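You operate a simulated robot arm through the tools that you are given. There is no shell and no other tool. Be economical: measure what you need, move in short steps, check, and stop when the job is done.

Carry out the task below with a simulated two-armed robot. There is one attempt and no reset: what you move stays moved.

Task
On the top of the loading dock, fold the striped cloth in half.

It is judged by the outcome, as a careful person would: the job done as asked, and still so three seconds after it is handed in. It fails if anything else is knocked over, pushed out of place, dropped, spilled or broken. Flat cloth is picked up by pressing the open fingertips on it (5 to 10 N) and closing them slowly along it; thin cloth reads only 2 to 8 mm in the jaws.

Robot
Two 7-joint arms with two-finger parallel grippers on one trunk, on a base that drives. Base frame: it is fixed to the floor where the robot stands at the start and does not move with it; the origin is under the middle of the robot, x ahead of it, y to its left, z up; the surface under the hand at the start is at about z = 92.5. Lengths are in cm, angles in rad, forces in N, time in s.
The left shoulder is at the start at [7, 18.8, 121.5], the right one opposite. With the tool pointing down near the work surface each hand reaches from about 34 to 80 cm from the robot's upright axis, wherever it stands, measured 20 degrees to its own side. Places, roughly: top of the loading dock [50, 10, 90]. Payload 3.91 kg a hand.
Tool frame (each hand has its own): the origin (TCP) lies between the finger pads and is the grasp point; the fingertips stand 3 cm ahead of it; z points along the fingers, y is the line along which they close. Largest opening 11 cm; finger width 2, thickness 1; the body of the gripper, 4.8 by 11.2 cm, starts 5.5 cm behind the TCP.
Orientation is that of the tool frame in the base frame, as a unit quaternion [x, y, z, w]. With the fingers straight down and closing along the base's y, the tool's x points along the base's -x, its y along +y and its z along -z.

Tools
- The arms move only by the tool play_rows. It takes "left_steps", "right_steps" or both (then of equal length, played together; a hand with none holds still); each is a list of rows, each a list of 6 numbers: the shift along the tool's x, y, z in cm, then the turn, a rotation vector about the tool's x, y, z in rad. In form: [[tx, ty, tz, rx, ry, rz], ...]. A call has 1 to 12 rows; each row shifts and turns the commanded pose from where the row before left it, along the tool's axes as they then stand. "left_hand" and "right_hand" are, for a hand that has rows, the finger opening in cm, from 0 to 11, set as the call begins (left out, the last holds). Rows are played at 5 a second. More than 5 cm and 0.15 rad between two rows, or a gripper value outside its range, and nothing of the call is played. A pose out of reach is approached as far as the arm can. The call stops where the force on the tool passes 40 N (or 10 N more than at its start, if that is more) or the arm is blocked; 0.2 s more then pass. Each finger travels about 7.2 cm/s and halts on what it meets, pressing with about 45 N; the grip force reading is that of the motor and also rises with nothing between the fingers. The clock runs only during rows and for 0.2 s after the last one: add rows that do not move to give the fingers time. The reply holds the time, the measured pose of the TCP, the force on the tool along the base axes, the opening and the grip force, in the units named above and with some noise, with the torque about the TCP (base axes, N m) and any sound that the robot's microphone picked up.
- Cameras (640 x 400 px; columns grow to the right, rows downward): "scene" is now at [12.68, 1.81, 142.22]; the picture's right is [0.22, -0.97, 0.00], its down [-0.74, -0.17, -0.65] and it looks along [0.64, 0.15, -0.76] (base axes); focal length 277 px, centre (320, 200). "left" rides on the left gripper at [7.2, -1.7, -10.3] in its tool frame; the picture's right is [0.23, 0.97, 0.00], its down [-0.76, 0.18, -0.62] and it looks along [-0.61, 0.14, 0.78] (tool axes); focal length 222 px, centre (320, 200). "right" rides on the right gripper at [7.2, 1.7, -10.3] in its tool frame; the picture's right is [-0.23, 0.97, 0.00], its down [-0.76, -0.18, -0.62] and it looks along [-0.61, -0.14, 0.78] (tool axes); focal length 222 px, centre (320, 200). There is no depth. A picture from a camera that has moved, and an enlarged one, comes with that camera's place and axes in the base frame and with its lens.
- grab_frame(camera): a new picture of that camera. The clock stands still meanwhile.
- lift_body(by): slides the trunk up (or, below 0, down) by that many cm; the arms and the scene camera ride with it, the base frame stays. It gives what a move gives, with no picture.
- base_move(legs): drives the robot by 1 to 6 legs, each [ahead, turn to the left] in cm and rad, along the robot's own axes; the way and the turn of a leg run together, so that a leg with both is an arc; at most 150 cm and 3.142 rad a leg. The arms and the cameras ride along, it lands a little off, and it stops where it bumps. It gives what a move gives.
- pan_tilt(pan, tilt): turns the head with the scene camera to pan (to the left, within 1.501 rad either way) and tilt (down, from -0.506 to 1.204), counted from straight ahead of the robot. It gives what a move gives.
- enlarge(camera, box): a new picture of the part [left, top, right, bottom] of that camera's present view, enlarged. The clock stands still meanwhile.
- close_job(): hands the job in; it is judged then, once.

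Work in short steps. Places have to be worked out from the pictures, the camera data and where the tool is seen: move nearer, look again, correct. Check each grasp and each placing, and mend what went wrong. You have 120 turns and 92 pictures in all, those below and enlarged ones among them. Open the grippers and draw the arms clear of the work before you hand the job in, unless the task says otherwise.

The tools are called after "Emit:" as a command line: name --argument value ..., lists and objects as JSON in quotes. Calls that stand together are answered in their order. play_rows: Moves the arms, as the interface text tells. Its arguments: {"type":"object","properties":{"left_steps":{"type":"array","items":{"type":"array","items":{"type":"number"}}},"left_hand":{"type":"number"},"right_steps":{"type":"array","items":{"type":"array","items":{"type":"number"}}},"right_hand":{"type":"number"}},"required":[]} The other tools are called the same way: lift_body (by) slides the trunk up or down; base_move (legs) drives the base; pan_tilt (pan, tilt) turns the head that bears the scene camera; grab_frame (camera) takes a picture; enlarge (camera, box) takes an enlarged picture of a part of a camera's view; close_job () hands the job in.

At the start:

```text
t: 0.0
left_ee_pos: [50.89, 37.55, 114.56]
left_ee_rot: [-0.001, 1.0, 0.0, 0.0]
left_force: [-1.1, 0.6, 0.4]
left_ft_torque: [-0.02, -0.03, 0.02]
left_grip_width: 11.01
left_finger_force: 0.1
right_ee_pos: [52.58, -4.02, 117.28]
right_ee_rot: [0.0, 1.0, 0.0, 0.0]
right_force: [-0.3, 1.0, 0.5]
right_ft_torque: [0.0, -0.03, 0.0]
right_grip_width: 11.01
right_finger_force: 0.0
trunk travel left (down, up): [-72.5, 21.5]
robot x, y, heading: [-0.16, -0.1, -0.002]
head pan, tilt: [0.225, 0.857]
```

scene: 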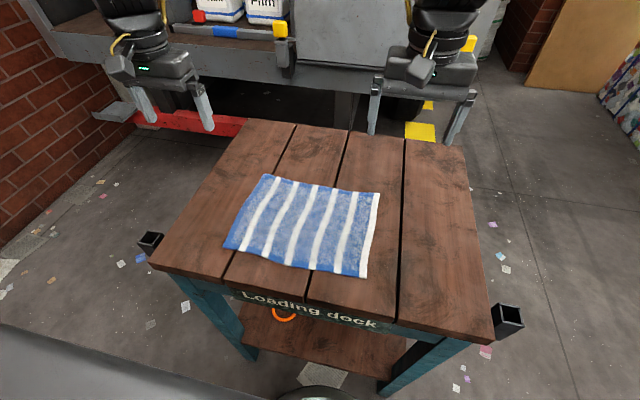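
right: 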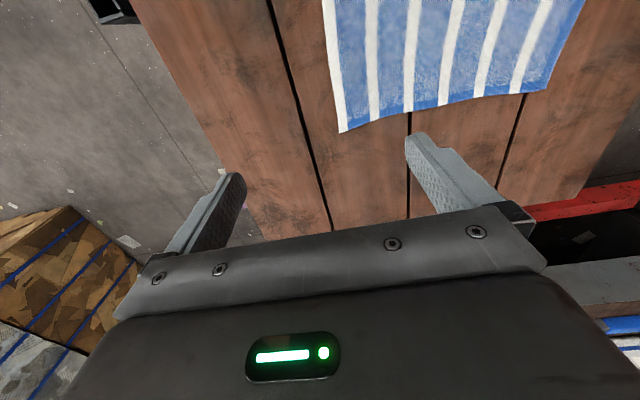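
left: 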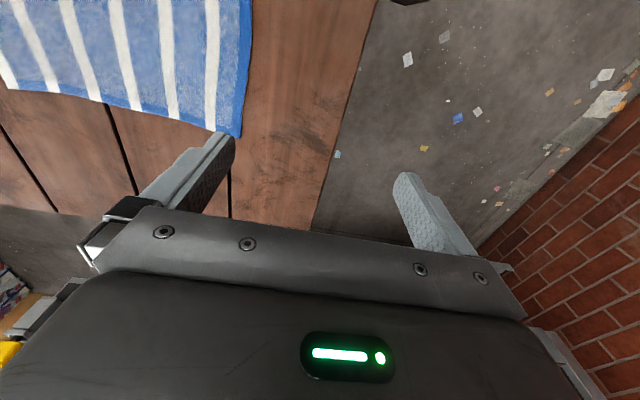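

The hand and scene views agree on the cloth: far edge at x≈59.8, near edge at x≈37.6, y from about -2 to 27. I'll fold the far edge over onto the near one with both hands, and first move above the far corners with the fingers set to 4 cm.

Emit:
play_rows --left_steps '[[-1.35, -2.34, 2.59, 0, 0, 0], [-1.35, -2.34, 2.59, 0, 0, 0], [-1.35, -2.34, 2.59, 0, 0, 0], [-1.35, -2.34, 2.59, 0, 0, 0], [-1.35, -2.34, 2.59, 0, 0, 0], [-1.35, -2.34, 2.59, 0, 0, 0], [0, 0, 0, 0, 0, 0]]' --right_steps '[[-1.07, 0.953, 3.05, 0, 0, 0], [-1.07, 0.953, 3.05, 0, 0, 0], [-1.07, 0.953, 3.05, 0, 0, 0], [-1.07, 0.953, 3.05, 0, 0, 0], [-1.07, 0.953, 3.05, 0, 0, 0], [-1.07, 0.953, 3.05, 0, 0, 0], [0, 0, 0, 0, 0, 0]]' --left_hand 4 --right_hand 4

```text
t: 1.6
left_ee_pos: [59.1, 23.54, 99.14]
left_ee_rot: [-0.001, 1.0, 0.0, 0.001]
left_force: [-0.3, 0.3, -0.6]
left_ft_torque: [0.01, -0.01, -0.02]
left_grip_width: 4.01
left_finger_force: 0.1
right_ee_pos: [58.89, 1.62, 98.89]
right_ee_rot: [0.0, 1.0, 0.0, 0.001]
right_force: [0.3, 0.4, -0.2]
right_ft_torque: [-0.01, -0.02, -0.01]
right_grip_width: 3.99
right_finger_force: 0.0
trunk travel left (down, up): [-72.5, 21.5]
robot x, y, heading: [0.19, 0.08, 0.004]
head pan, tilt: [0.225, 0.857]
```

Both hands are above the corners; I check with the hand cameras where the tips stand relative to the far edge.

Emit:
grab_frame --camera "left"

Emit:
grab_frame --camera "right"

```text
88 pictures are left
camera left: at [51.76, 21.88, 109.52], right [-0.23, 0.97, 0.0], down [0.76, 0.18, 0.62], along [0.61, 0.14, -0.78], focal length 222 px, centre (320, 200)
```

left: 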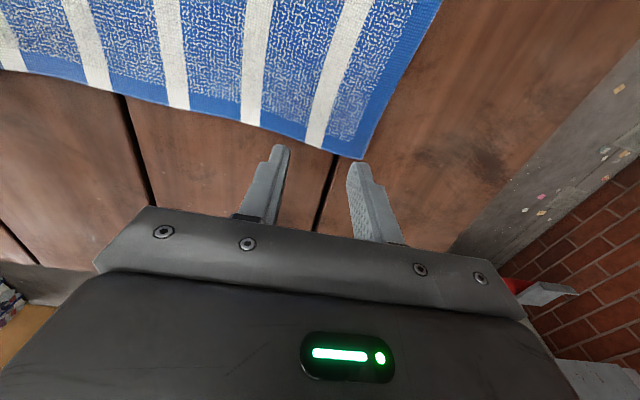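

```text
87 pictures are left
camera right: at [51.58, 3.53, 109.2], right [0.23, 0.97, 0.0], down [0.76, -0.18, 0.62], along [0.61, -0.14, -0.78], focal length 222 px, centre (320, 200)
```

right: 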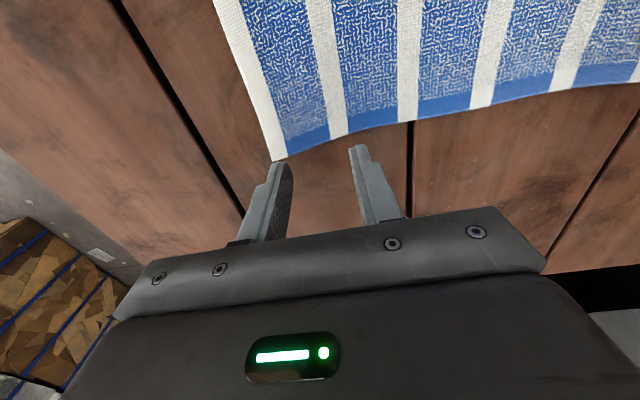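

The far edge lies at x≈59.3 near the left hand and ≈59.0 near the right, so I shift both hands slightly toward the robot. Then I go down to just above contact.

Emit:
play_rows --left_steps '[[0.9, 0, 1.2, 0, 0, 0], [0, 0, 1.0, 0, 0, 0], [0, 0, 0.8, 0, 0, 0], [0, 0, 0.4, 0, 0, 0], [0, 0, 0, 0, 0, 0]]' --right_steps '[[1.0, 0, 1.0, 0, 0, 0], [0, 0, 1.0, 0, 0, 0], [0, 0, 0.8, 0, 0, 0], [0, 0, 0.4, 0, 0, 0], [0, 0, 0, 0, 0, 0]]'

```text
t: 2.8
left_ee_pos: [58.0, 23.59, 95.84]
left_ee_rot: [0.0, 1.0, 0.0, 0.002]
left_force: [2.6, 0.8, 9.4]
left_ft_torque: [0.03, -0.1, 0.01]
left_grip_width: 4.0
left_finger_force: 0.1
right_ee_pos: [57.96, 1.69, 95.77]
right_ee_rot: [-0.001, 1.0, -0.001, 0.001]
right_force: [2.3, 0.6, 8.1]
right_ft_torque: [-0.08, -0.04, 0.03]
right_grip_width: 4.04
right_finger_force: 0.0
trunk travel left (down, up): [-72.5, 21.5]
robot x, y, heading: [-0.15, -0.33, 0.003]
head pan, tilt: [0.225, 0.857]
```

Both hands already press with 8–9 N, which is the right range. I start closing slowly.

Emit:
play_rows --left_steps '[[0, 0, 0, 0, 0, 0]]' --right_steps '[[0, 0, 0, 0, 0, 0]]' --left_hand 3.2 --right_hand 3.2

Emit:
play_rows --left_steps '[[0, 0, 0, 0, 0, 0]]' --right_steps '[[0, 0, 0, 0, 0, 0]]' --left_hand 2.4 --right_hand 2.4

Emit:
grab_frame --camera "left"

Emit:
grab_frame --camera "right"

```text
t: 3.2
left_ee_pos: [58.05, 23.64, 95.83]
left_ee_rot: [-0.001, 1.0, -0.001, 0.002]
left_force: [1.9, -3.6, 11.7]
left_ft_torque: [-0.06, -0.04, 0.0]
left_grip_width: 3.14
left_finger_force: 0.1
right_ee_pos: [57.94, 1.81, 95.85]
right_ee_rot: [0.001, 1.0, 0.001, 0.001]
right_force: [1.7, 2.2, 9.6]
right_ft_torque: [-0.01, -0.02, -0.01]
right_grip_width: 3.17
right_finger_force: 0.0
trunk travel left (down, up): [-72.5, 21.5]
robot x, y, heading: [0.36, -0.14, -0.004]
head pan, tilt: [0.225, 0.857]
```

```text
t: 3.6
left_ee_pos: [58.01, 23.52, 95.69]
left_ee_rot: [-0.001, 1.0, 0.0, 0.001]
left_force: [0.0, -3.1, 11.2]
left_ft_torque: [-0.11, -0.01, -0.03]
left_grip_width: 2.28
left_finger_force: 0.0
right_ee_pos: [57.94, 1.66, 95.8]
right_ee_rot: [0.0, 1.0, -0.001, 0.001]
right_force: [0.5, 2.0, 9.5]
right_ft_torque: [0.02, 0.0, -0.03]
right_grip_width: 2.32
right_finger_force: 0.0
trunk travel left (down, up): [-72.5, 21.5]
robot x, y, heading: [0.33, 0.15, -0.001]
head pan, tilt: [0.225, 0.857]
```

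```text
86 pictures are left
camera left: at [50.64, 21.79, 106.17], right [-0.23, 0.97, 0.0], down [0.76, 0.18, 0.62], along [0.61, 0.14, -0.78], focal length 222 px, centre (320, 200)
```

left: 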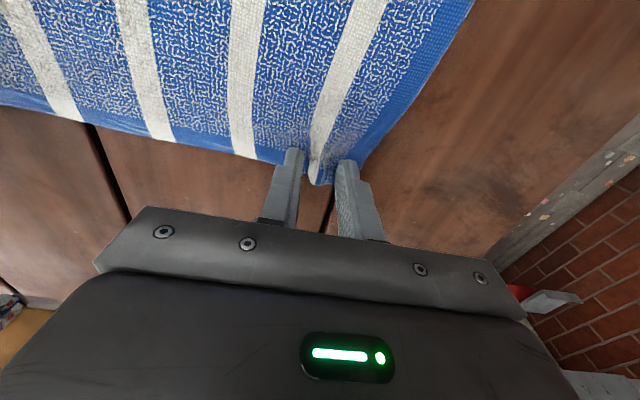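

```text
85 pictures are left
camera right: at [50.48, 3.46, 106.1], right [0.23, 0.97, 0.0], down [0.76, -0.18, 0.62], along [0.61, -0.14, -0.78], focal length 222 px, centre (320, 200)
```

right: 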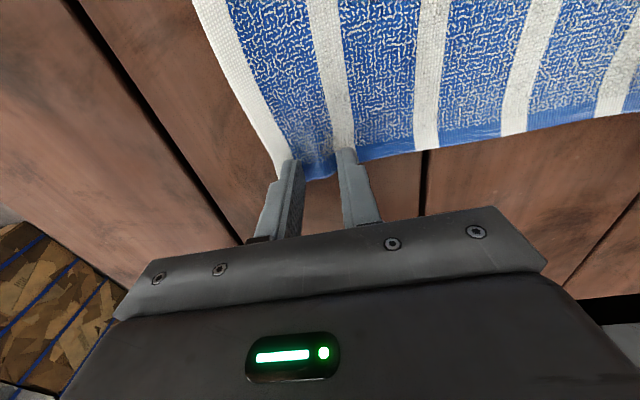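

The cloth is gathering into a ridge between the fingers on both sides. I keep closing.

Emit:
play_rows --left_steps '[[0, 0, 0, 0, 0, 0]]' --right_steps '[[0, 0, 0, 0, 0, 0]]' --left_hand 1.6 --right_hand 1.6

Emit:
play_rows --left_steps '[[0, 0, 0, 0, 0, 0]]' --right_steps '[[0, 0, 0, 0, 0, 0]]' --left_hand 0.8 --right_hand 0.8

Emit:
play_rows --left_steps '[[0, 0, 0, 0, 0, 0], [0, 0, 0, 0, 0, 0]]' --right_steps '[[0, 0, 0, 0, 0, 0], [0, 0, 0, 0, 0, 0]]' --left_hand 0 --right_hand 0

```text
t: 4.0
left_ee_pos: [58.03, 23.57, 95.78]
left_ee_rot: [-0.001, 1.0, -0.001, 0.0]
left_force: [-0.2, -3.5, 12.6]
left_ft_torque: [-0.09, -0.01, 0.0]
left_grip_width: 1.53
left_finger_force: 0.0
right_ee_pos: [57.78, 1.79, 95.79]
right_ee_rot: [0.0, 1.0, 0.001, 0.0]
right_force: [0.0, 3.8, 10.0]
right_ft_torque: [0.09, 0.0, 0.02]
right_grip_width: 1.58
right_finger_force: 0.1
trunk travel left (down, up): [-72.5, 21.5]
robot x, y, heading: [-0.31, 0.12, -0.001]
head pan, tilt: [0.225, 0.857]
```

```text
t: 4.4
left_ee_pos: [57.96, 23.61, 95.83]
left_ee_rot: [0.001, 1.0, 0.0, 0.001]
left_force: [-0.6, -5.7, 12.6]
left_ft_torque: [-0.17, 0.0, 0.03]
left_grip_width: 0.98
left_finger_force: 7.0
right_ee_pos: [57.83, 1.71, 95.89]
right_ee_rot: [0.0, 1.0, 0.001, 0.001]
right_force: [0.0, 5.2, 9.8]
right_ft_torque: [0.15, 0.0, -0.01]
right_grip_width: 0.84
right_finger_force: 6.1
trunk travel left (down, up): [-72.5, 21.5]
robot x, y, heading: [-0.07, -0.21, 0.004]
head pan, tilt: [0.225, 0.857]
```

```text
t: 5.0
left_ee_pos: [57.9, 23.49, 95.81]
left_ee_rot: [0.001, 1.0, 0.0, 0.002]
left_force: [0.1, -13.4, 11.8]
left_ft_torque: [-0.42, 0.02, 0.01]
left_grip_width: 0.42
left_finger_force: 44.0
right_ee_pos: [57.77, 1.89, 95.75]
right_ee_rot: [-0.002, 1.0, 0.0, 0.001]
right_force: [-0.1, 14.3, 7.8]
right_ft_torque: [0.37, -0.01, 0.03]
right_grip_width: 0.35
right_finger_force: 43.3
trunk travel left (down, up): [-72.5, 21.5]
robot x, y, heading: [-0.27, 0.23, 0.003]
head pan, tilt: [0.225, 0.857]
```

Both grips hold about 4 mm of cloth, and the edge between them is taut at about 14 N. I lift 3 cm, easing the hands slightly together.

Emit:
play_rows --left_steps '[[0, -0.3, -1, 0, 0, 0], [0.2, -0.2, -1, 0, 0, 0], [0.3, 0, -1, 0, 0, 0], [0, 0, 0, 0, 0, 0]]' --right_steps '[[0, 0.3, -1, 0, 0, 0], [0.2, 0.2, -1, 0, 0, 0], [0.3, 0, -1, 0, 0, 0], [0, 0, 0, 0, 0, 0]]'

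Emit:
grab_frame --camera "scene"

Emit:
grab_frame --camera "left"

Emit:
grab_frame --camera "right"

```text
t: 6.0
left_ee_pos: [57.65, 23.19, 98.64]
left_ee_rot: [0.0, 1.0, 0.0, -0.001]
left_force: [-0.2, -2.1, 0.5]
left_ft_torque: [-0.1, -0.02, -0.02]
left_grip_width: 0.42
left_finger_force: 44.3
right_ee_pos: [57.37, 2.25, 98.65]
right_ee_rot: [0.0, 1.0, -0.001, 0.0]
right_force: [0.4, 2.8, 0.6]
right_ft_torque: [0.05, -0.02, 0.01]
right_grip_width: 0.35
right_finger_force: 43.2
trunk travel left (down, up): [-72.5, 21.5]
robot x, y, heading: [0.24, 0.09, -0.003]
head pan, tilt: [0.225, 0.857]
```

```text
84 pictures are left
camera scene: at [12.74, 1.82, 142.21], right [0.22, -0.97, 0.0], down [-0.74, -0.17, -0.65], along [0.64, 0.15, -0.76], focal length 277 px, centre (320, 200)
```

scene: 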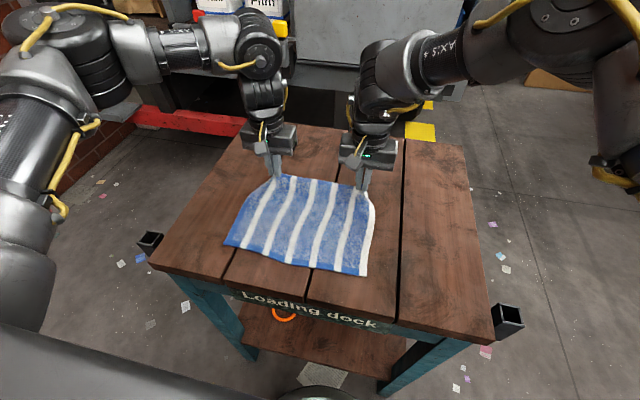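

```text
83 pictures are left
camera left: at [50.34, 21.36, 108.97], right [-0.23, 0.97, 0.0], down [0.76, 0.18, 0.62], along [0.61, 0.14, -0.78], focal length 222 px, centre (320, 200)
```

left: 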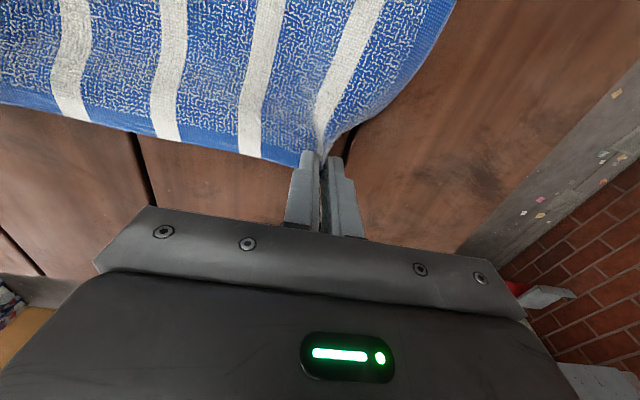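

```text
82 pictures are left
camera right: at [50.13, 4.0, 108.98], right [0.23, 0.97, 0.0], down [0.76, -0.18, 0.62], along [0.61, -0.14, -0.78], focal length 222 px, centre (320, 200)
```

right: 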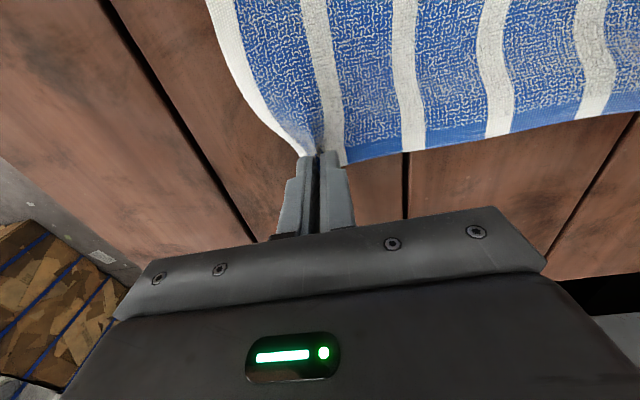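

Both corners are held well. I now carry the far edge up and over the fold line (x≈48.5), staying inside the cloth's length and gradually tilting the fingers away from the robot.

Emit:
play_rows --left_steps '[[1, 0, -2.55, 0, 0, 0], [2.3, 0, -1.99, 0, -0.1, 0], [2.67, 0, -1.42, 0, -0.1, 0], [2.63, 0, -1.07, 0, -0.1, 0], [2.72, 0, -0.62, 0, -0.1, 0], [0, 0, 0, 0, 0, 0]]' --right_steps '[[1, 0, -2.55, 0, 0, 0], [2.3, 0, -1.99, 0, -0.1, 0], [2.67, 0, -1.42, 0, -0.1, 0], [2.63, 0, -1.07, 0, -0.1, 0], [2.72, 0, -0.62, 0, -0.1, 0], [0, 0, 0, 0, 0, 0]]'

Emit:
grab_frame --camera "scene"

Emit:
grab_frame --camera "left"

```text
t: 7.1
left_ee_pos: [49.92, 26.62, 106.51]
left_ee_rot: [0.006, 0.986, -0.016, 0.165]
left_force: [-3.6, -25.8, -0.8]
left_ft_torque: [-0.86, 0.07, -0.2]
left_grip_width: 0.42
left_finger_force: 44.0
left hand out of reach, approached as far as the arm can: row 4, 5
right_ee_pos: [47.5, 4.06, 105.5]
right_ee_rot: [-0.007, 0.986, 0.017, 0.166]
right_force: [1.6, 26.7, 0.5]
right_ft_torque: [0.81, -0.11, 0.18]
right_grip_width: 0.38
right_finger_force: 43.6
trunk travel left (down, up): [-72.5, 21.5]
robot x, y, heading: [0.04, -0.22, 0.005]
head pan, tilt: [0.225, 0.857]
stopped in row 5 (left hand): the force on the tool passed its limit at 50 N (the readings are from after the stop); the commanded pose is now the measured one
```

```text
81 pictures are left
camera scene: at [12.29, 2.26, 142.25], right [0.22, -0.97, 0.0], down [-0.73, -0.17, -0.66], along [0.64, 0.14, -0.75], focal length 277 px, centre (320, 200)
```

scene: 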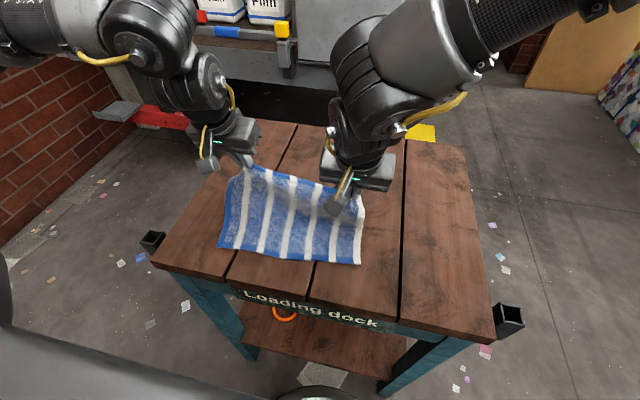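

```text
80 pictures are left
camera left: at [39.58, 25.2, 114.07], right [-0.2, 0.97, -0.1], down [0.52, 0.19, 0.83], along [0.83, 0.11, -0.55], focal length 222 px, centre (320, 200)
```

left: 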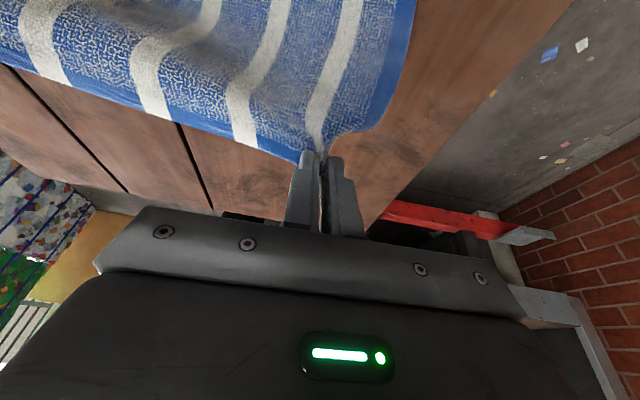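

The left arm met a reach limit while folded in close, so the hands pulled about 2 cm sideways; both grips still hold. I undo the sideways pull and level the hands, and will then drive the base back to finish the fold where the arms reach better.

Emit:
play_rows --left_steps '[[0.23, -0.9, 0.27, 0, 0, 0], [0.23, -0.9, 0.27, 0, 0, 0], [0.23, -0.8, 0.27, 0, 0, 0], [0, 0, 0, 0, 0, 0]]' --right_steps '[[-0.63, -0.4, 0.21, 0, 0, 0], [-0.63, -0.4, 0.21, 0, 0, 0], [-0.63, -0.4, 0.21, 0, 0, 0], [0, 0, 0, 0, 0, 0]]'

Emit:
grab_frame --camera "scene"

```text
t: 8.1
left_ee_pos: [50.02, 25.36, 106.07]
left_ee_rot: [0.007, 0.987, -0.016, 0.163]
left_force: [-0.4, -35.8, -1.6]
left_ft_torque: [-1.13, 0.04, -0.19]
left_grip_width: 0.4
left_finger_force: 44.1
left hand out of reach, approached as far as the arm can: row 2, 3
right_ee_pos: [49.84, 2.4, 105.32]
right_ee_rot: [-0.007, 0.987, 0.018, 0.162]
right_force: [0.0, 35.9, 0.8]
right_ft_torque: [1.09, 0.02, 0.28]
right_grip_width: 0.37
right_finger_force: 44.1
trunk travel left (down, up): [-72.5, 21.5]
robot x, y, heading: [-0.02, 0.34, 0.001]
head pan, tilt: [0.225, 0.857]
```

```text
79 pictures are left
camera scene: at [12.65, 1.83, 142.23], right [0.22, -0.97, 0.0], down [-0.74, -0.17, -0.66], along [0.64, 0.15, -0.76], focal length 277 px, centre (320, 200)
```

scene: 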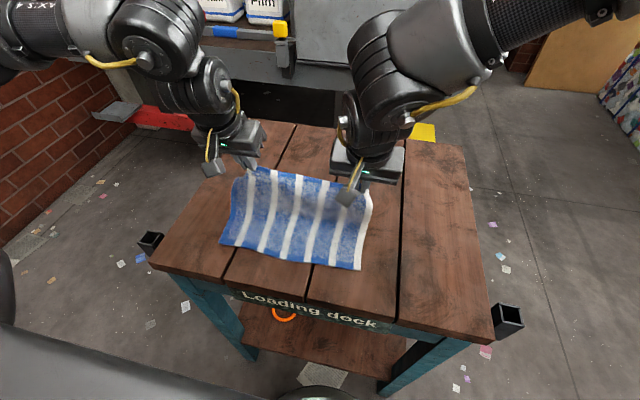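

The left arm stops at y≈25, so the cloth is stretched at 36 N. I relax it by moving the right hand in, and lower both hands with less tilt to get the left arm back within reach.

Emit:
play_rows --left_steps '[[0, 0, 0, 0, 0, 0], [-0.3, 0, 1, 0, 0.1, 0], [-0.2, 0, 1, 0, 0.1, 0], [0, -0.5, 0.5, 0, 0.1, 0], [0, 0, 0, 0, 0, 0]]' --right_steps '[[0, 1, 0, 0, 0, 0], [-0.3, 0.8, 1, 0, 0.1, 0], [-0.2, 0, 1, 0, 0.1, 0], [0, 0, 0.5, 0, 0.1, 0], [0, 0, 0, 0, 0, 0]]'

```text
t: 9.3
left_ee_pos: [51.14, 25.25, 103.9]
left_ee_rot: [0.005, 1.0, -0.009, 0.013]
left_force: [0.2, -5.8, -0.3]
left_ft_torque: [-0.22, -0.05, 0.0]
left_grip_width: 0.41
left_finger_force: 44.3
right_ee_pos: [50.89, 3.91, 102.96]
right_ee_rot: [-0.006, 1.0, 0.01, 0.014]
right_force: [0.8, 5.5, 0.2]
right_ft_torque: [0.12, -0.01, 0.0]
right_grip_width: 0.35
right_finger_force: 44.3
trunk travel left (down, up): [-72.5, 21.5]
robot x, y, heading: [-0.01, 0.36, -0.004]
head pan, tilt: [0.225, 0.857]
```

The tension is down to about 6 N and the left arm is within reach again. I shift both hands back to be centred on the cloth.

Emit:
play_rows --left_steps '[[0, -0.8, 0.4, 0, 0, 0], [0, -0.8, 0.4, 0, 0, 0], [0, -0.4, 0, 0, 0, 0], [0, 0, 0, 0, 0, 0]]' --right_steps '[[0, -0.6, 0, 0, 0, 0], [0, -0.7, 0, 0, 0, 0], [0, -0.4, 0, 0, 0, 0], [0, 0, 0, 0, 0, 0]]'

Emit:
grab_frame --camera "scene"

```text
t: 10.3
left_ee_pos: [51.07, 23.08, 103.05]
left_ee_rot: [0.006, 1.0, -0.009, 0.014]
left_force: [0.2, 0.3, 0.5]
left_ft_torque: [-0.03, -0.02, 0.01]
left_grip_width: 0.36
left_finger_force: 43.9
right_ee_pos: [51.01, 2.26, 102.81]
right_ee_rot: [-0.006, 1.0, 0.012, 0.014]
right_force: [0.1, 0.7, 0.4]
right_ft_torque: [-0.04, -0.01, 0.03]
right_grip_width: 0.34
right_finger_force: 43.1
trunk travel left (down, up): [-72.5, 21.5]
robot x, y, heading: [0.25, 0.31, 0.002]
head pan, tilt: [0.225, 0.857]
```

```text
78 pictures are left
camera scene: at [12.69, 1.82, 142.22], right [0.22, -0.97, 0.0], down [-0.74, -0.17, -0.65], along [0.64, 0.15, -0.76], focal length 277 px, centre (320, 200)
```

scene: 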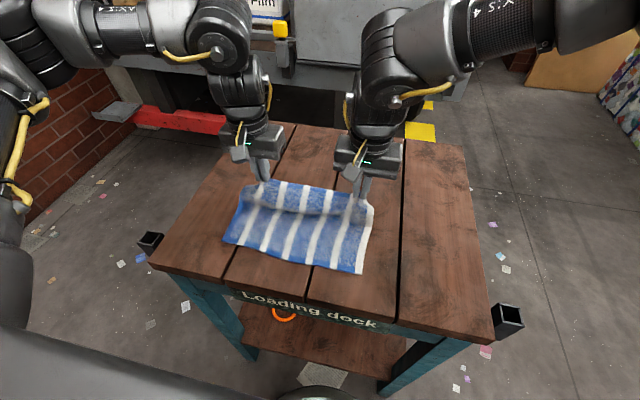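

The tension is gone and the edge hangs over the fold line. I lower the hands a little, then drive the base back 10 cm, which carries the edge over toward the near side.

Emit:
play_rows --left_steps '[[0.5, 0, 1, 0, 0, 0], [0.5, 0, 1, 0, 0, 0], [0, 0, 0, 0, 0, 0]]' --right_steps '[[0.5, 0, 1, 0, 0, 0], [0.5, 0, 1, 0, 0, 0], [0, 0, 0, 0, 0, 0]]'

Emit:
base_move --legs '[[-9, 0]]'

Emit:
grab_frame --camera "scene"

Emit:
grab_frame --camera "left"

```text
t: 11.1
left_ee_pos: [50.12, 23.16, 101.01]
left_ee_rot: [0.005, 1.0, -0.008, 0.015]
left_force: [-0.6, -1.2, -1.0]
left_ft_torque: [-0.02, 0.0, 0.0]
left_grip_width: 0.42
left_finger_force: 44.0
right_ee_pos: [49.94, 2.24, 101.02]
right_ee_rot: [-0.006, 1.0, 0.013, 0.015]
right_force: [0.5, 1.0, 0.1]
right_ft_torque: [-0.04, -0.07, -0.01]
right_grip_width: 0.34
right_finger_force: 43.4
trunk travel left (down, up): [-72.5, 21.5]
robot x, y, heading: [-0.01, -0.16, 0.004]
head pan, tilt: [0.225, 0.857]
```

```text
t: 12.2
left_ee_pos: [41.34, 23.11, 100.88]
left_ee_rot: [0.006, 1.0, -0.011, 0.015]
left_force: [-0.3, -0.7, -0.1]
left_ft_torque: [-0.06, -0.03, 0.0]
left_grip_width: 0.37
left_finger_force: 44.0
right_ee_pos: [40.91, 2.15, 100.96]
right_ee_rot: [-0.006, 1.0, 0.012, 0.014]
right_force: [0.1, 0.5, 0.9]
right_ft_torque: [-0.03, -0.03, 0.0]
right_grip_width: 0.35
right_finger_force: 43.0
trunk travel left (down, up): [-72.5, 21.5]
robot x, y, heading: [-9.1, 0.26, -0.003]
head pan, tilt: [0.225, 0.857]
```

```text
77 pictures are left
camera scene: at [3.77, 1.83, 142.21], right [0.22, -0.98, 0.0], down [-0.74, -0.17, -0.65], along [0.64, 0.14, -0.76], focal length 277 px, centre (320, 200)
```

scene: 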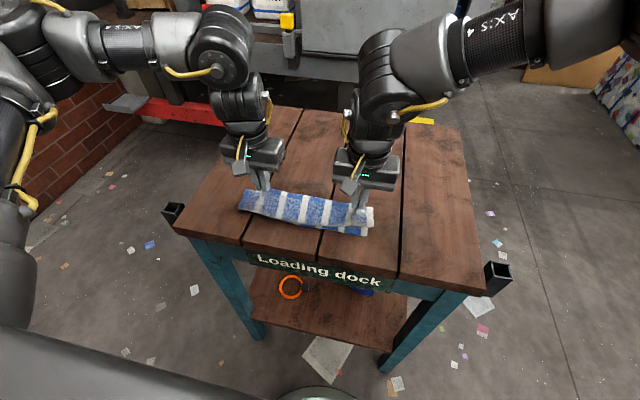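

```text
76 pictures are left
camera left: at [33.67, 21.53, 111.11], right [-0.21, 0.98, -0.02], down [0.75, 0.18, 0.64], along [0.63, 0.12, -0.77], focal length 222 px, centre (320, 200)
```

left: 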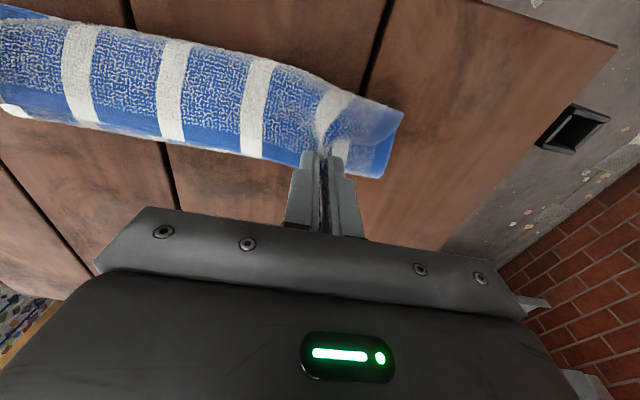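

The edge has come over. I enlarge the scene view to see how the top layer sits relative to the near edge.

Emit:
enlarge --camera "scene" --box '[200, 150, 424, 290]'

```text
2.86 times, centred on (312, 220) of scene
camera zoom: at [3.77, 1.83, 142.21], right [0.22, -0.98, 0.0], down [-0.74, -0.17, -0.65], along [0.64, 0.14, -0.76], focal length 792 px, centre (343, 143)
```

zoom: 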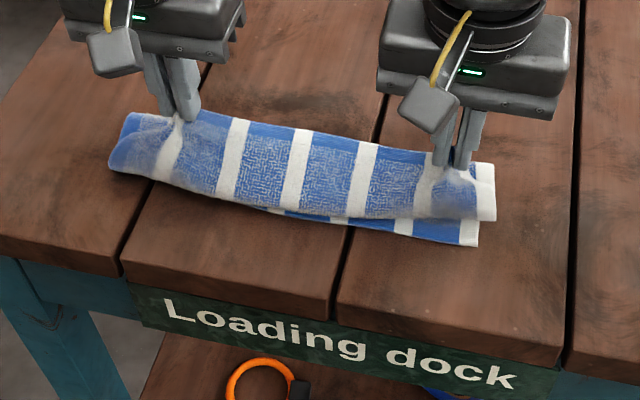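

The top layer leaves the jaws toward the robot and curls under, so more tilt is needed, and for that the robot must stand further back. I extend the arms and drive back in alternate small steps, so the hands stay about where they are.

Emit:
play_rows --left_steps '[[-2, 0, 0, 0, 0, 0], [-2, 0, 0, 0, 0, 0], [-2, 0, 0, 0, 0, 0]]' --right_steps '[[-2, 0, 0, 0, 0, 0], [-2, 0, 0, 0, 0, 0], [-2, 0, 0, 0, 0, 0]]'

Emit:
base_move --legs '[[-6, 0]]'

Emit:
play_rows --left_steps '[[-2, 0, 0, 0, 0, 0], [-2, 0, 0, 0, 0, 0], [-2, 0, 0, 0, 0, 0]]' --right_steps '[[-2, 0, 0, 0, 0, 0], [-2, 0, 0, 0, 0, 0], [-2, 0, 0, 0, 0, 0]]'

Emit:
base_move --legs '[[-6, 0]]'

```text
t: 13.0
left_ee_pos: [47.22, 22.93, 101.1]
left_ee_rot: [0.007, 1.0, -0.009, 0.015]
left_force: [-0.4, 0.5, -0.2]
left_ft_torque: [0.01, -0.01, -0.02]
left_grip_width: 0.38
left_finger_force: 43.8
right_ee_pos: [47.05, 2.32, 101.14]
right_ee_rot: [-0.005, 1.0, 0.012, 0.015]
right_force: [-0.4, 0.6, 0.0]
right_ft_torque: [-0.03, -0.03, 0.01]
right_grip_width: 0.33
right_finger_force: 43.9
trunk travel left (down, up): [-72.5, 21.5]
robot x, y, heading: [-8.91, 0.16, -0.002]
head pan, tilt: [0.225, 0.857]
```

```text
t: 14.0
left_ee_pos: [42.0, 22.84, 100.75]
left_ee_rot: [0.005, 1.0, -0.009, 0.01]
left_force: [0.6, -0.6, 0.0]
left_ft_torque: [0.01, 0.02, -0.01]
left_grip_width: 0.39
left_finger_force: 44.1
right_ee_pos: [41.7, 2.21, 100.81]
right_ee_rot: [-0.004, 1.0, 0.013, 0.012]
right_force: [-0.9, 0.3, -0.6]
right_ft_torque: [-0.01, 0.01, 0.03]
right_grip_width: 0.36
right_finger_force: 43.3
trunk travel left (down, up): [-72.5, 21.5]
robot x, y, heading: [-14.7, -0.14, -0.004]
head pan, tilt: [0.225, 0.857]
```

```text
t: 14.8
left_ee_pos: [47.05, 22.66, 101.31]
left_ee_rot: [0.006, 1.0, -0.009, 0.016]
left_force: [-0.3, 0.0, 0.4]
left_ft_torque: [-0.03, 0.02, 0.02]
left_grip_width: 0.4
left_finger_force: 43.8
right_ee_pos: [45.64, 2.32, 101.64]
right_ee_rot: [-0.004, 1.0, 0.013, 0.017]
right_force: [0.5, -0.1, -0.6]
right_ft_torque: [-0.06, -0.05, 0.03]
right_grip_width: 0.3
right_finger_force: 43.5
right hand out of reach, approached as far as the arm can: row 3
trunk travel left (down, up): [-72.5, 21.5]
robot x, y, heading: [-15.19, 0.25, -0.001]
head pan, tilt: [0.225, 0.857]
```

```text
t: 15.7
left_ee_pos: [42.13, 22.6, 100.59]
left_ee_rot: [0.007, 1.0, -0.01, 0.011]
left_force: [0.1, -0.5, 0.9]
left_ft_torque: [-0.03, 0.04, -0.02]
left_grip_width: 0.39
left_finger_force: 44.1
right_ee_pos: [40.69, 2.41, 100.99]
right_ee_rot: [-0.003, 1.0, 0.014, 0.011]
right_force: [0.5, -0.5, 0.6]
right_ft_torque: [-0.04, -0.02, 0.04]
right_grip_width: 0.35
right_finger_force: 43.0
trunk travel left (down, up): [-72.5, 21.5]
robot x, y, heading: [-20.95, -0.12, -0.005]
head pan, tilt: [0.225, 0.857]
```

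Forces are near zero, the grips hold, and the arms now have room. I tilt the fingers by 0.84 rad about their tips while moving the tips toward the near edge and down.

Emit:
play_rows --left_steps '[[1.32, 0, 0.5, 0, -0.14, 0], [1.22, 0, 0.5, 0, -0.14, 0], [0.92, 0, 0.0, 0, -0.14, 0], [0.72, 0, 0.0, 0, -0.14, 0], [0.42, 0, 0.03, 0, -0.14, 0], [0.42, 0, 0.03, 0, -0.14, 0], [0, 0, 0, 0, 0, 0]]' --right_steps '[[0.92, 0, 0.7, 0, -0.14, 0], [0.72, 0, 0.7, 0, -0.14, 0], [0.72, 0, 0.0, 0, -0.14, 0], [0.62, 0, 0.0, 0, -0.14, 0], [0.42, 0, 0.03, 0, -0.14, 0], [0.42, 0, 0.03, 0, -0.14, 0], [0, 0, 0, 0, 0, 0]]'

Emit:
enlarge --camera "scene" --box '[200, 110, 424, 250]'

Emit:
grab_frame --camera "left"

Emit:
grab_frame --camera "right"

```text
t: 17.3
left_ee_pos: [36.61, 22.54, 98.83]
left_ee_rot: [0.002, 0.906, -0.01, 0.422]
left_force: [0.6, -0.8, -0.7]
left_ft_torque: [0.01, 0.0, -0.02]
left_grip_width: 0.38
left_finger_force: 43.8
right_ee_pos: [36.42, 2.32, 98.88]
right_ee_rot: [0.004, 0.906, 0.015, 0.423]
right_force: [0.0, 0.6, -0.4]
right_ft_torque: [-0.02, 0.0, 0.03]
right_grip_width: 0.32
right_finger_force: 43.3
trunk travel left (down, up): [-72.5, 21.5]
robot x, y, heading: [-21.02, 0.3, -0.002]
head pan, tilt: [0.225, 0.857]
```

```text
2.86 times, centred on (312, 180) of scene
camera zoom: at [-8.13, 1.77, 142.22], right [0.22, -0.98, 0.0], down [-0.74, -0.17, -0.65], along [0.64, 0.14, -0.76], focal length 792 px, centre (343, 257)
```

zoom: 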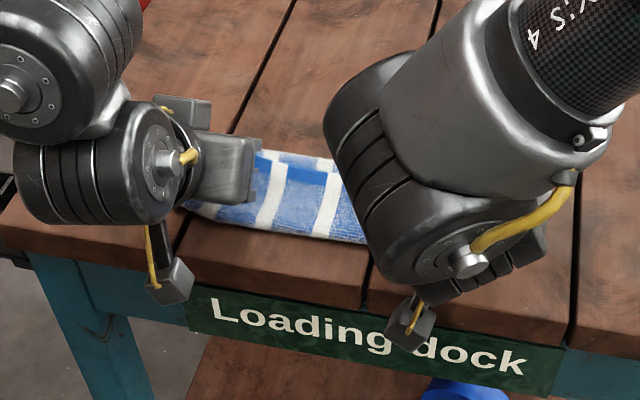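

```text
73 pictures are left
camera left: at [23.97, 21.03, 99.96], right [-0.13, 0.97, -0.19], down [0.02, 0.2, 0.98], along [0.99, 0.13, -0.04], focal length 222 px, centre (320, 200)
```

left: 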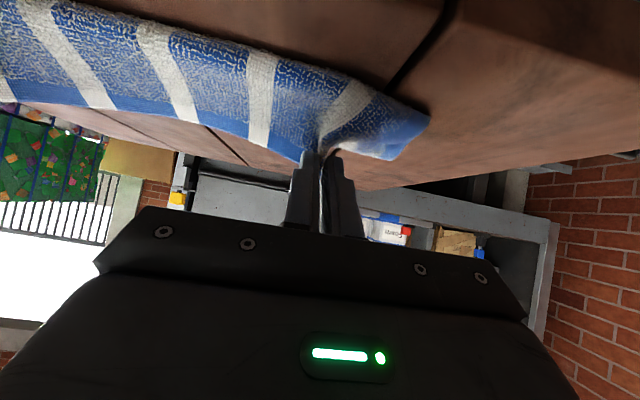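

```text
72 pictures are left
camera right: at [23.75, 4.08, 100.07], right [0.14, 0.97, 0.2], down [0.01, -0.21, 0.98], along [0.99, -0.14, -0.04], focal length 222 px, centre (320, 200)
```

right: 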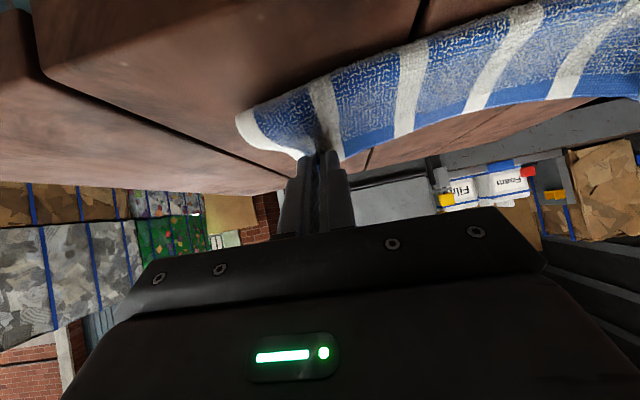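

Tilted at 0.87 rad with the tips at x≈38.9 and about 4 cm above the table, the edge leaves the jaws properly. I lower the tips straight down by 2.7 cm.

Emit:
play_rows --left_steps '[[0.76, 0, 0.65, 0, 0, 0], [0.76, 0, 0.65, 0, 0, 0], [0.55, 0, 0.45, 0, 0, 0], [0, 0, 0, 0, 0, 0]]' --right_steps '[[0.76, 0, 0.65, 0, 0, 0], [0.76, 0, 0.65, 0, 0, 0], [0.55, 0, 0.45, 0, 0, 0], [0, 0, 0, 0, 0, 0]]'

Emit:
grab_frame --camera "left"

Emit:
grab_frame --camera "scene"

```text
t: 18.3
left_ee_pos: [36.65, 22.73, 96.33]
left_ee_rot: [0.002, 0.907, -0.011, 0.422]
left_force: [0.6, -0.2, 2.6]
left_ft_torque: [0.01, -0.05, -0.02]
left_grip_width: 0.39
left_finger_force: 44.1
right_ee_pos: [36.3, 2.55, 96.19]
right_ee_rot: [0.004, 0.906, 0.012, 0.423]
right_force: [0.7, 0.9, 1.9]
right_ft_torque: [0.0, -0.05, 0.02]
right_grip_width: 0.33
right_finger_force: 43.1
trunk travel left (down, up): [-72.5, 21.5]
robot x, y, heading: [-21.19, 0.27, -0.001]
head pan, tilt: [0.225, 0.857]
```

```text
71 pictures are left
camera left: at [24.01, 21.15, 97.37], right [-0.13, 0.97, -0.19], down [0.02, 0.2, 0.98], along [0.99, 0.13, -0.04], focal length 222 px, centre (320, 200)
```

left: 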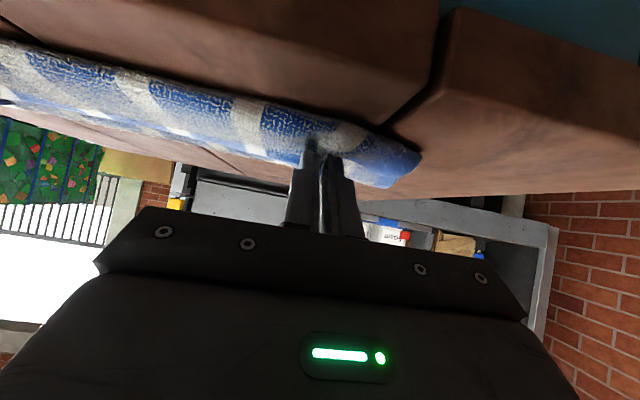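

```text
70 pictures are left
camera scene: at [-8.23, 1.78, 142.23], right [0.22, -0.98, 0.0], down [-0.74, -0.17, -0.66], along [0.64, 0.14, -0.76], focal length 277 px, centre (320, 200)
```

scene: 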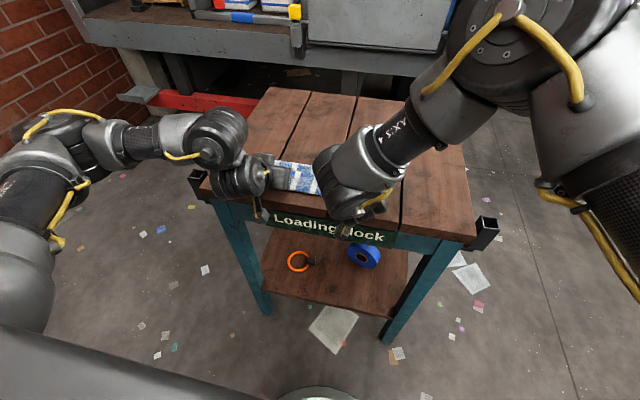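

Light contact (about 2 N) is reached. I release by opening the fingers a little and draw back along them.

Emit:
play_rows --left_steps '[[0, 0, 0, 0, 0, 0], [0, 0, 0, 0, 0, 0], [0, 0, -0.8, 0, 0, 0], [0, 0, -1, 0, 0, 0], [-0.3, 0, -1.5, 0, 0, 0], [-0.5, 0, -2, 0, 0, 0], [0, 0, -2, 0, 0, 0]]' --right_steps '[[0, 0, 0, 0, 0, 0], [0, 0, 0, 0, 0, 0], [0, 0, -0.8, 0, 0, 0], [0, 0, -1, 0, 0, 0], [-0.3, 0, -1.5, 0, 0, 0], [-0.5, 0, -2, 0, 0, 0], [0, 0, -2, 0, 0, 0]]' --left_hand 2 --right_hand 2

Emit:
grab_frame --camera "left"

Emit:
grab_frame --camera "right"

Emit:
enlarge --camera "scene" --box '[200, 110, 424, 250]'

```text
t: 19.9
left_ee_pos: [34.52, 25.23, 100.07]
left_ee_rot: [0.005, 0.907, -0.014, 0.422]
left_force: [0.6, 0.5, -0.1]
left_ft_torque: [0.02, -0.01, -0.02]
left_grip_width: 2.01
left_finger_force: 0.1
left hand out of reach, approached as far as the arm can: row 5, 6, 7
right_ee_pos: [31.11, 2.35, 101.64]
right_ee_rot: [0.003, 0.905, 0.013, 0.424]
right_force: [0.0, 1.0, 0.2]
right_ft_torque: [0.01, -0.01, 0.0]
right_grip_width: 2.01
right_finger_force: 0.1
trunk travel left (down, up): [-72.5, 21.5]
robot x, y, heading: [-20.38, 0.23, -0.001]
head pan, tilt: [0.225, 0.857]
```

```text
69 pictures are left
camera left: at [21.95, 23.8, 101.37], right [-0.13, 0.97, -0.19], down [0.02, 0.2, 0.98], along [0.99, 0.12, -0.04], focal length 222 px, centre (320, 200)
```

left: 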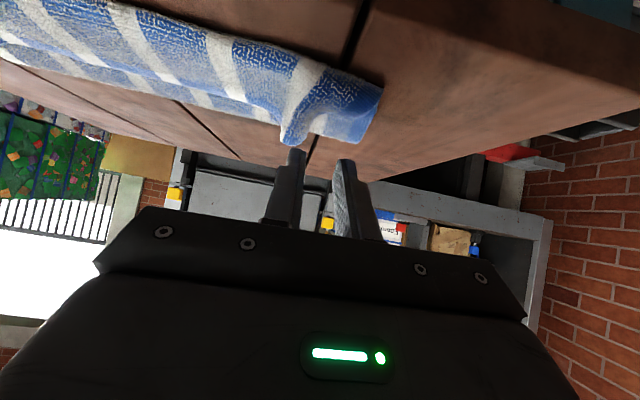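

```text
68 pictures are left
camera right: at [18.47, 4.05, 102.73], right [0.14, 0.97, 0.2], down [0.01, -0.2, 0.98], along [0.99, -0.14, -0.04], focal length 222 px, centre (320, 200)
```

right: 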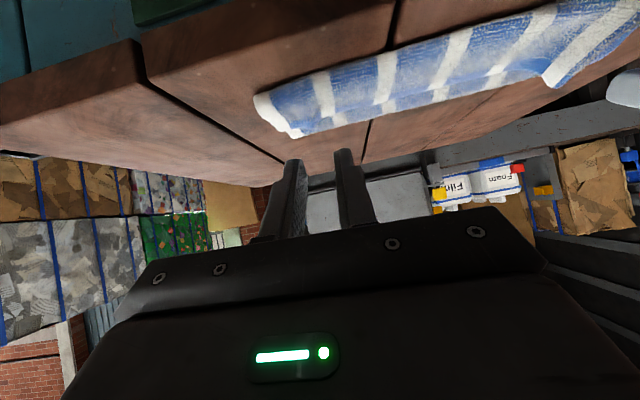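

```text
2.86 times, centred on (312, 180) of scene
camera zoom: at [-8.34, 1.86, 142.23], right [0.22, -0.98, 0.0], down [-0.74, -0.17, -0.66], along [0.64, 0.14, -0.76], focal length 792 px, centre (343, 257)
```

zoom: 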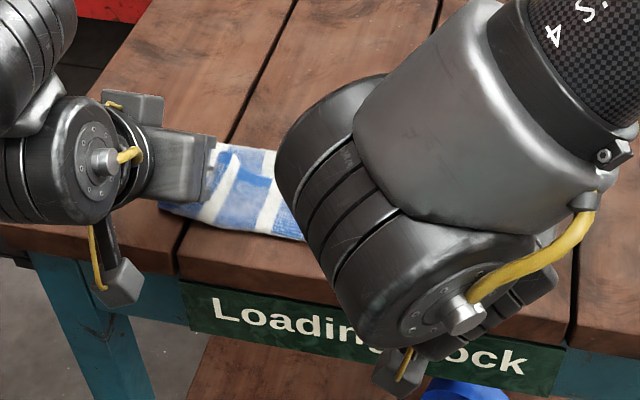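

The cloth is released. I raise both hands, untilt them and spread them apart for a clear view.

Emit:
play_rows --left_steps '[[-2.29, 2, -1.93, 0, 0.14, 0], [-2.0, 2, -2.24, 0, 0.14, 0], [-1.67, 2, -2.49, 0, 0.14, 0], [-1.3, 2, -2.7, 0, 0.14, 0], [-0.92, 2, -2.86, 0, 0.14, 0], [-0.51, 2, -2.96, 0, 0.14, 0]]' --right_steps '[[-2.29, -2, -1.93, 0, 0.14, 0], [-2.0, -2, -2.24, 0, 0.14, 0], [-1.67, -2, -2.49, 0, 0.14, 0], [-1.3, -2, -2.7, 0, 0.14, 0], [-0.92, -2, -2.86, 0, 0.14, 0], [-0.51, -2, -2.96, 0, 0.14, 0]]'

Emit:
enlarge --camera "scene" --box '[200, 110, 424, 250]'

Emit:
grab_frame --camera "left"

Emit:
grab_frame --camera "right"

```text
t: 21.3
left_ee_pos: [35.08, 37.28, 118.11]
left_ee_rot: [0.008, 1.0, -0.008, 0.014]
left_force: [0.2, -0.1, -1.3]
left_ft_torque: [-0.01, 0.02, 0.0]
left_grip_width: 2.02
left_finger_force: 0.0
right_ee_pos: [31.53, -10.26, 119.15]
right_ee_rot: [-0.003, 1.0, 0.014, 0.015]
right_force: [0.2, -0.8, 0.6]
right_ft_torque: [0.02, 0.0, 0.04]
right_grip_width: 1.99
right_finger_force: 0.1
trunk travel left (down, up): [-72.5, 21.5]
robot x, y, heading: [-20.49, -0.58, -0.011]
head pan, tilt: [0.225, 0.857]
```

```text
2.86 times, centred on (312, 180) of scene
camera zoom: at [-8.09, 1.59, 142.2], right [0.22, -0.98, 0.0], down [-0.74, -0.17, -0.65], along [0.64, 0.15, -0.76], focal length 792 px, centre (343, 257)
```

zoom: 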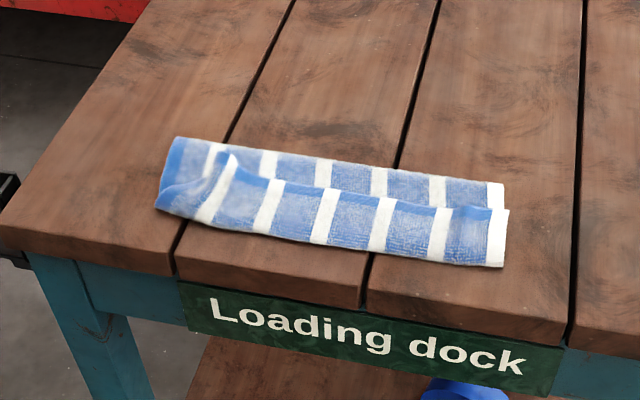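

```text
65 pictures are left
camera left: at [27.39, 35.84, 128.22], right [-0.21, 0.98, -0.02], down [0.75, 0.18, 0.64], along [0.63, 0.12, -0.77], focal length 222 px, centre (320, 200)
```

left: 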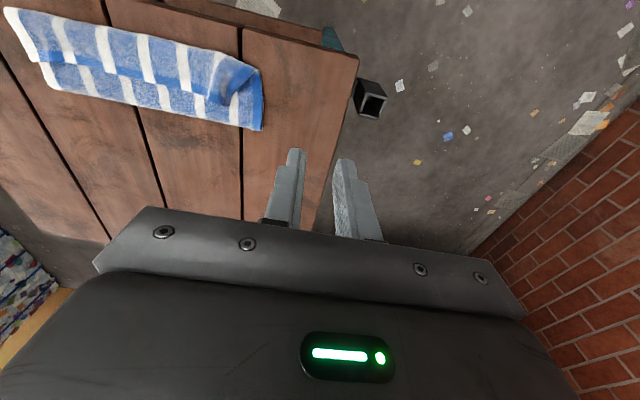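

```text
64 pictures are left
camera right: at [23.82, -8.85, 129.19], right [0.22, 0.97, 0.03], down [0.74, -0.19, 0.64], along [0.63, -0.12, -0.77], focal length 222 px, centre (320, 200)
```

right: 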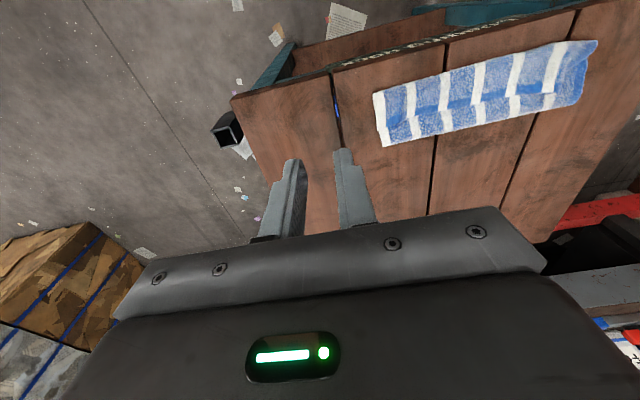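

The top layer ended up doubled back: its edge now lies across the middle of the strip instead of at the near edge, so this is not a proper half fold. I look closer before mending it.

Emit:
enlarge --camera "scene" --box '[245, 145, 389, 217]'

Emit:
enlarge --camera "left" --box '[0, 0, 280, 150]'

```text
4.44 times, centred on (317, 181) of scene
camera zoom: at [-8.09, 1.59, 142.2], right [0.22, -0.98, 0.0], down [-0.74, -0.17, -0.65], along [0.64, 0.15, -0.76], focal length 1231 px, centre (333, 284)
```

zoom: 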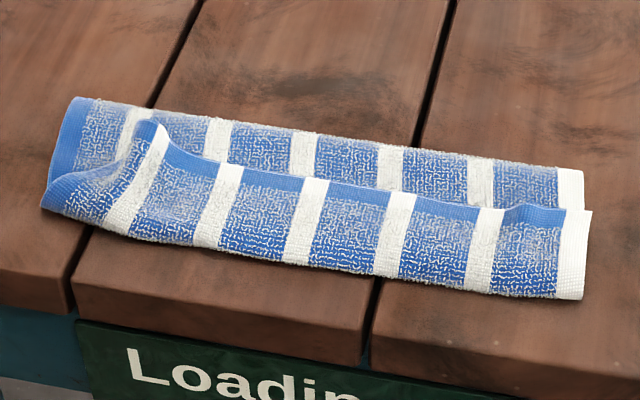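

```text
2.29 times, centred on (140, 75) of left
camera zoom: at [27.39, 35.84, 128.22], right [-0.21, 0.98, -0.02], down [0.75, 0.18, 0.64], along [0.63, 0.12, -0.77], focal length 508 px, centre (731, 486)
```

zoom: 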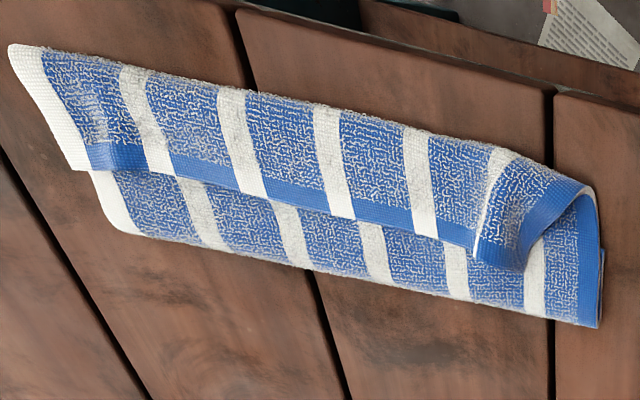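

Now it's clear: the flap's blue hem edge lies on top at x≈40, y from -1 to 23, with the left corner tucked. I'll drive forward, pinch that edge again and pull it back to the far side, flattening the cloth so I can refold it properly.

Emit:
base_move --legs '[[15.5, 0.008]]'

```text
t: 22.7
left_ee_pos: [49.71, 37.82, 118.02]
left_ee_rot: [0.003, 1.0, -0.008, 0.016]
left_force: [0.5, 0.0, 0.5]
left_ft_torque: [0.0, -0.01, -0.04]
left_grip_width: 2.0
left_finger_force: 0.0
right_ee_pos: [46.65, -9.61, 119.19]
right_ee_rot: [-0.007, 1.0, 0.014, 0.018]
right_force: [0.5, 0.4, -0.5]
right_ft_torque: [0.0, -0.01, -0.02]
right_grip_width: 2.0
right_finger_force: 0.1
trunk travel left (down, up): [-72.5, 21.5]
robot x, y, heading: [-5.69, 0.25, -0.0]
head pan, tilt: [0.225, 0.857]
```

I move both hands above the flap's edge.

Emit:
play_rows --left_steps '[[1.44, -2.61, 2.57, 0, 0, 0], [1.44, -2.61, 2.57, 0, 0, 0], [1.44, -2.61, 2.57, 0, 0, 0], [1.44, -2.61, 2.57, 0, 0, 0], [1.44, -2.61, 2.57, 0, 0, 0], [1.44, -2.61, 2.57, 0, 0, 0], [1.44, -2.61, 2.57, 0, 0, 0], [0, 0, 0, 0, 0, 0]]' --right_steps '[[1.05, 1.69, 2.74, 0, 0, 0], [1.05, 1.69, 2.74, 0, 0, 0], [1.05, 1.69, 2.74, 0, 0, 0], [1.05, 1.69, 2.74, 0, 0, 0], [1.05, 1.69, 2.74, 0, 0, 0], [1.05, 1.69, 2.74, 0, 0, 0], [1.05, 1.69, 2.74, 0, 0, 0], [0, 0, 0, 0, 0, 0]]' --left_hand 3.5 --right_hand 3.5

Emit:
grab_frame --camera "left"

Emit:
grab_frame --camera "right"

```text
t: 24.5
left_ee_pos: [42.3, 22.54, 101.59]
left_ee_rot: [0.003, 1.0, -0.009, 0.016]
left_force: [-0.3, 0.2, 0.1]
left_ft_torque: [0.0, 0.0, 0.02]
left_grip_width: 3.52
left_finger_force: 0.2
left hand out of reach, approached as far as the arm can: row 7
right_ee_pos: [40.05, 2.41, 100.14]
right_ee_rot: [-0.006, 1.0, 0.014, 0.016]
right_force: [0.1, -0.5, 0.6]
right_ft_torque: [0.01, 0.0, 0.02]
right_grip_width: 3.5
right_finger_force: 0.0
trunk travel left (down, up): [-72.5, 21.5]
robot x, y, heading: [-5.29, -0.08, -0.0]
head pan, tilt: [0.225, 0.857]
```

```text
61 pictures are left
camera left: at [34.61, 21.01, 111.83], right [-0.22, 0.97, -0.02], down [0.74, 0.18, 0.64], along [0.63, 0.12, -0.77], focal length 222 px, centre (320, 200)
```

left: 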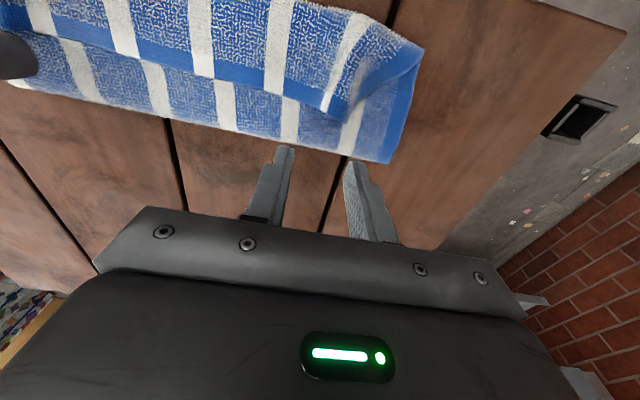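

```text
60 pictures are left
camera right: at [32.35, 3.87, 110.2], right [0.21, 0.98, 0.03], down [0.74, -0.18, 0.64], along [0.63, -0.11, -0.76], focal length 222 px, centre (320, 200)
```

right: 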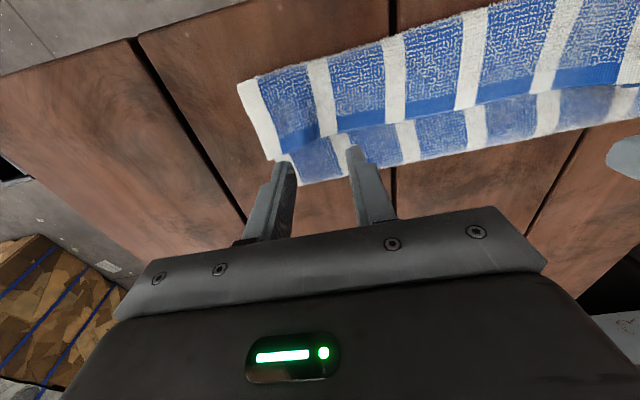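

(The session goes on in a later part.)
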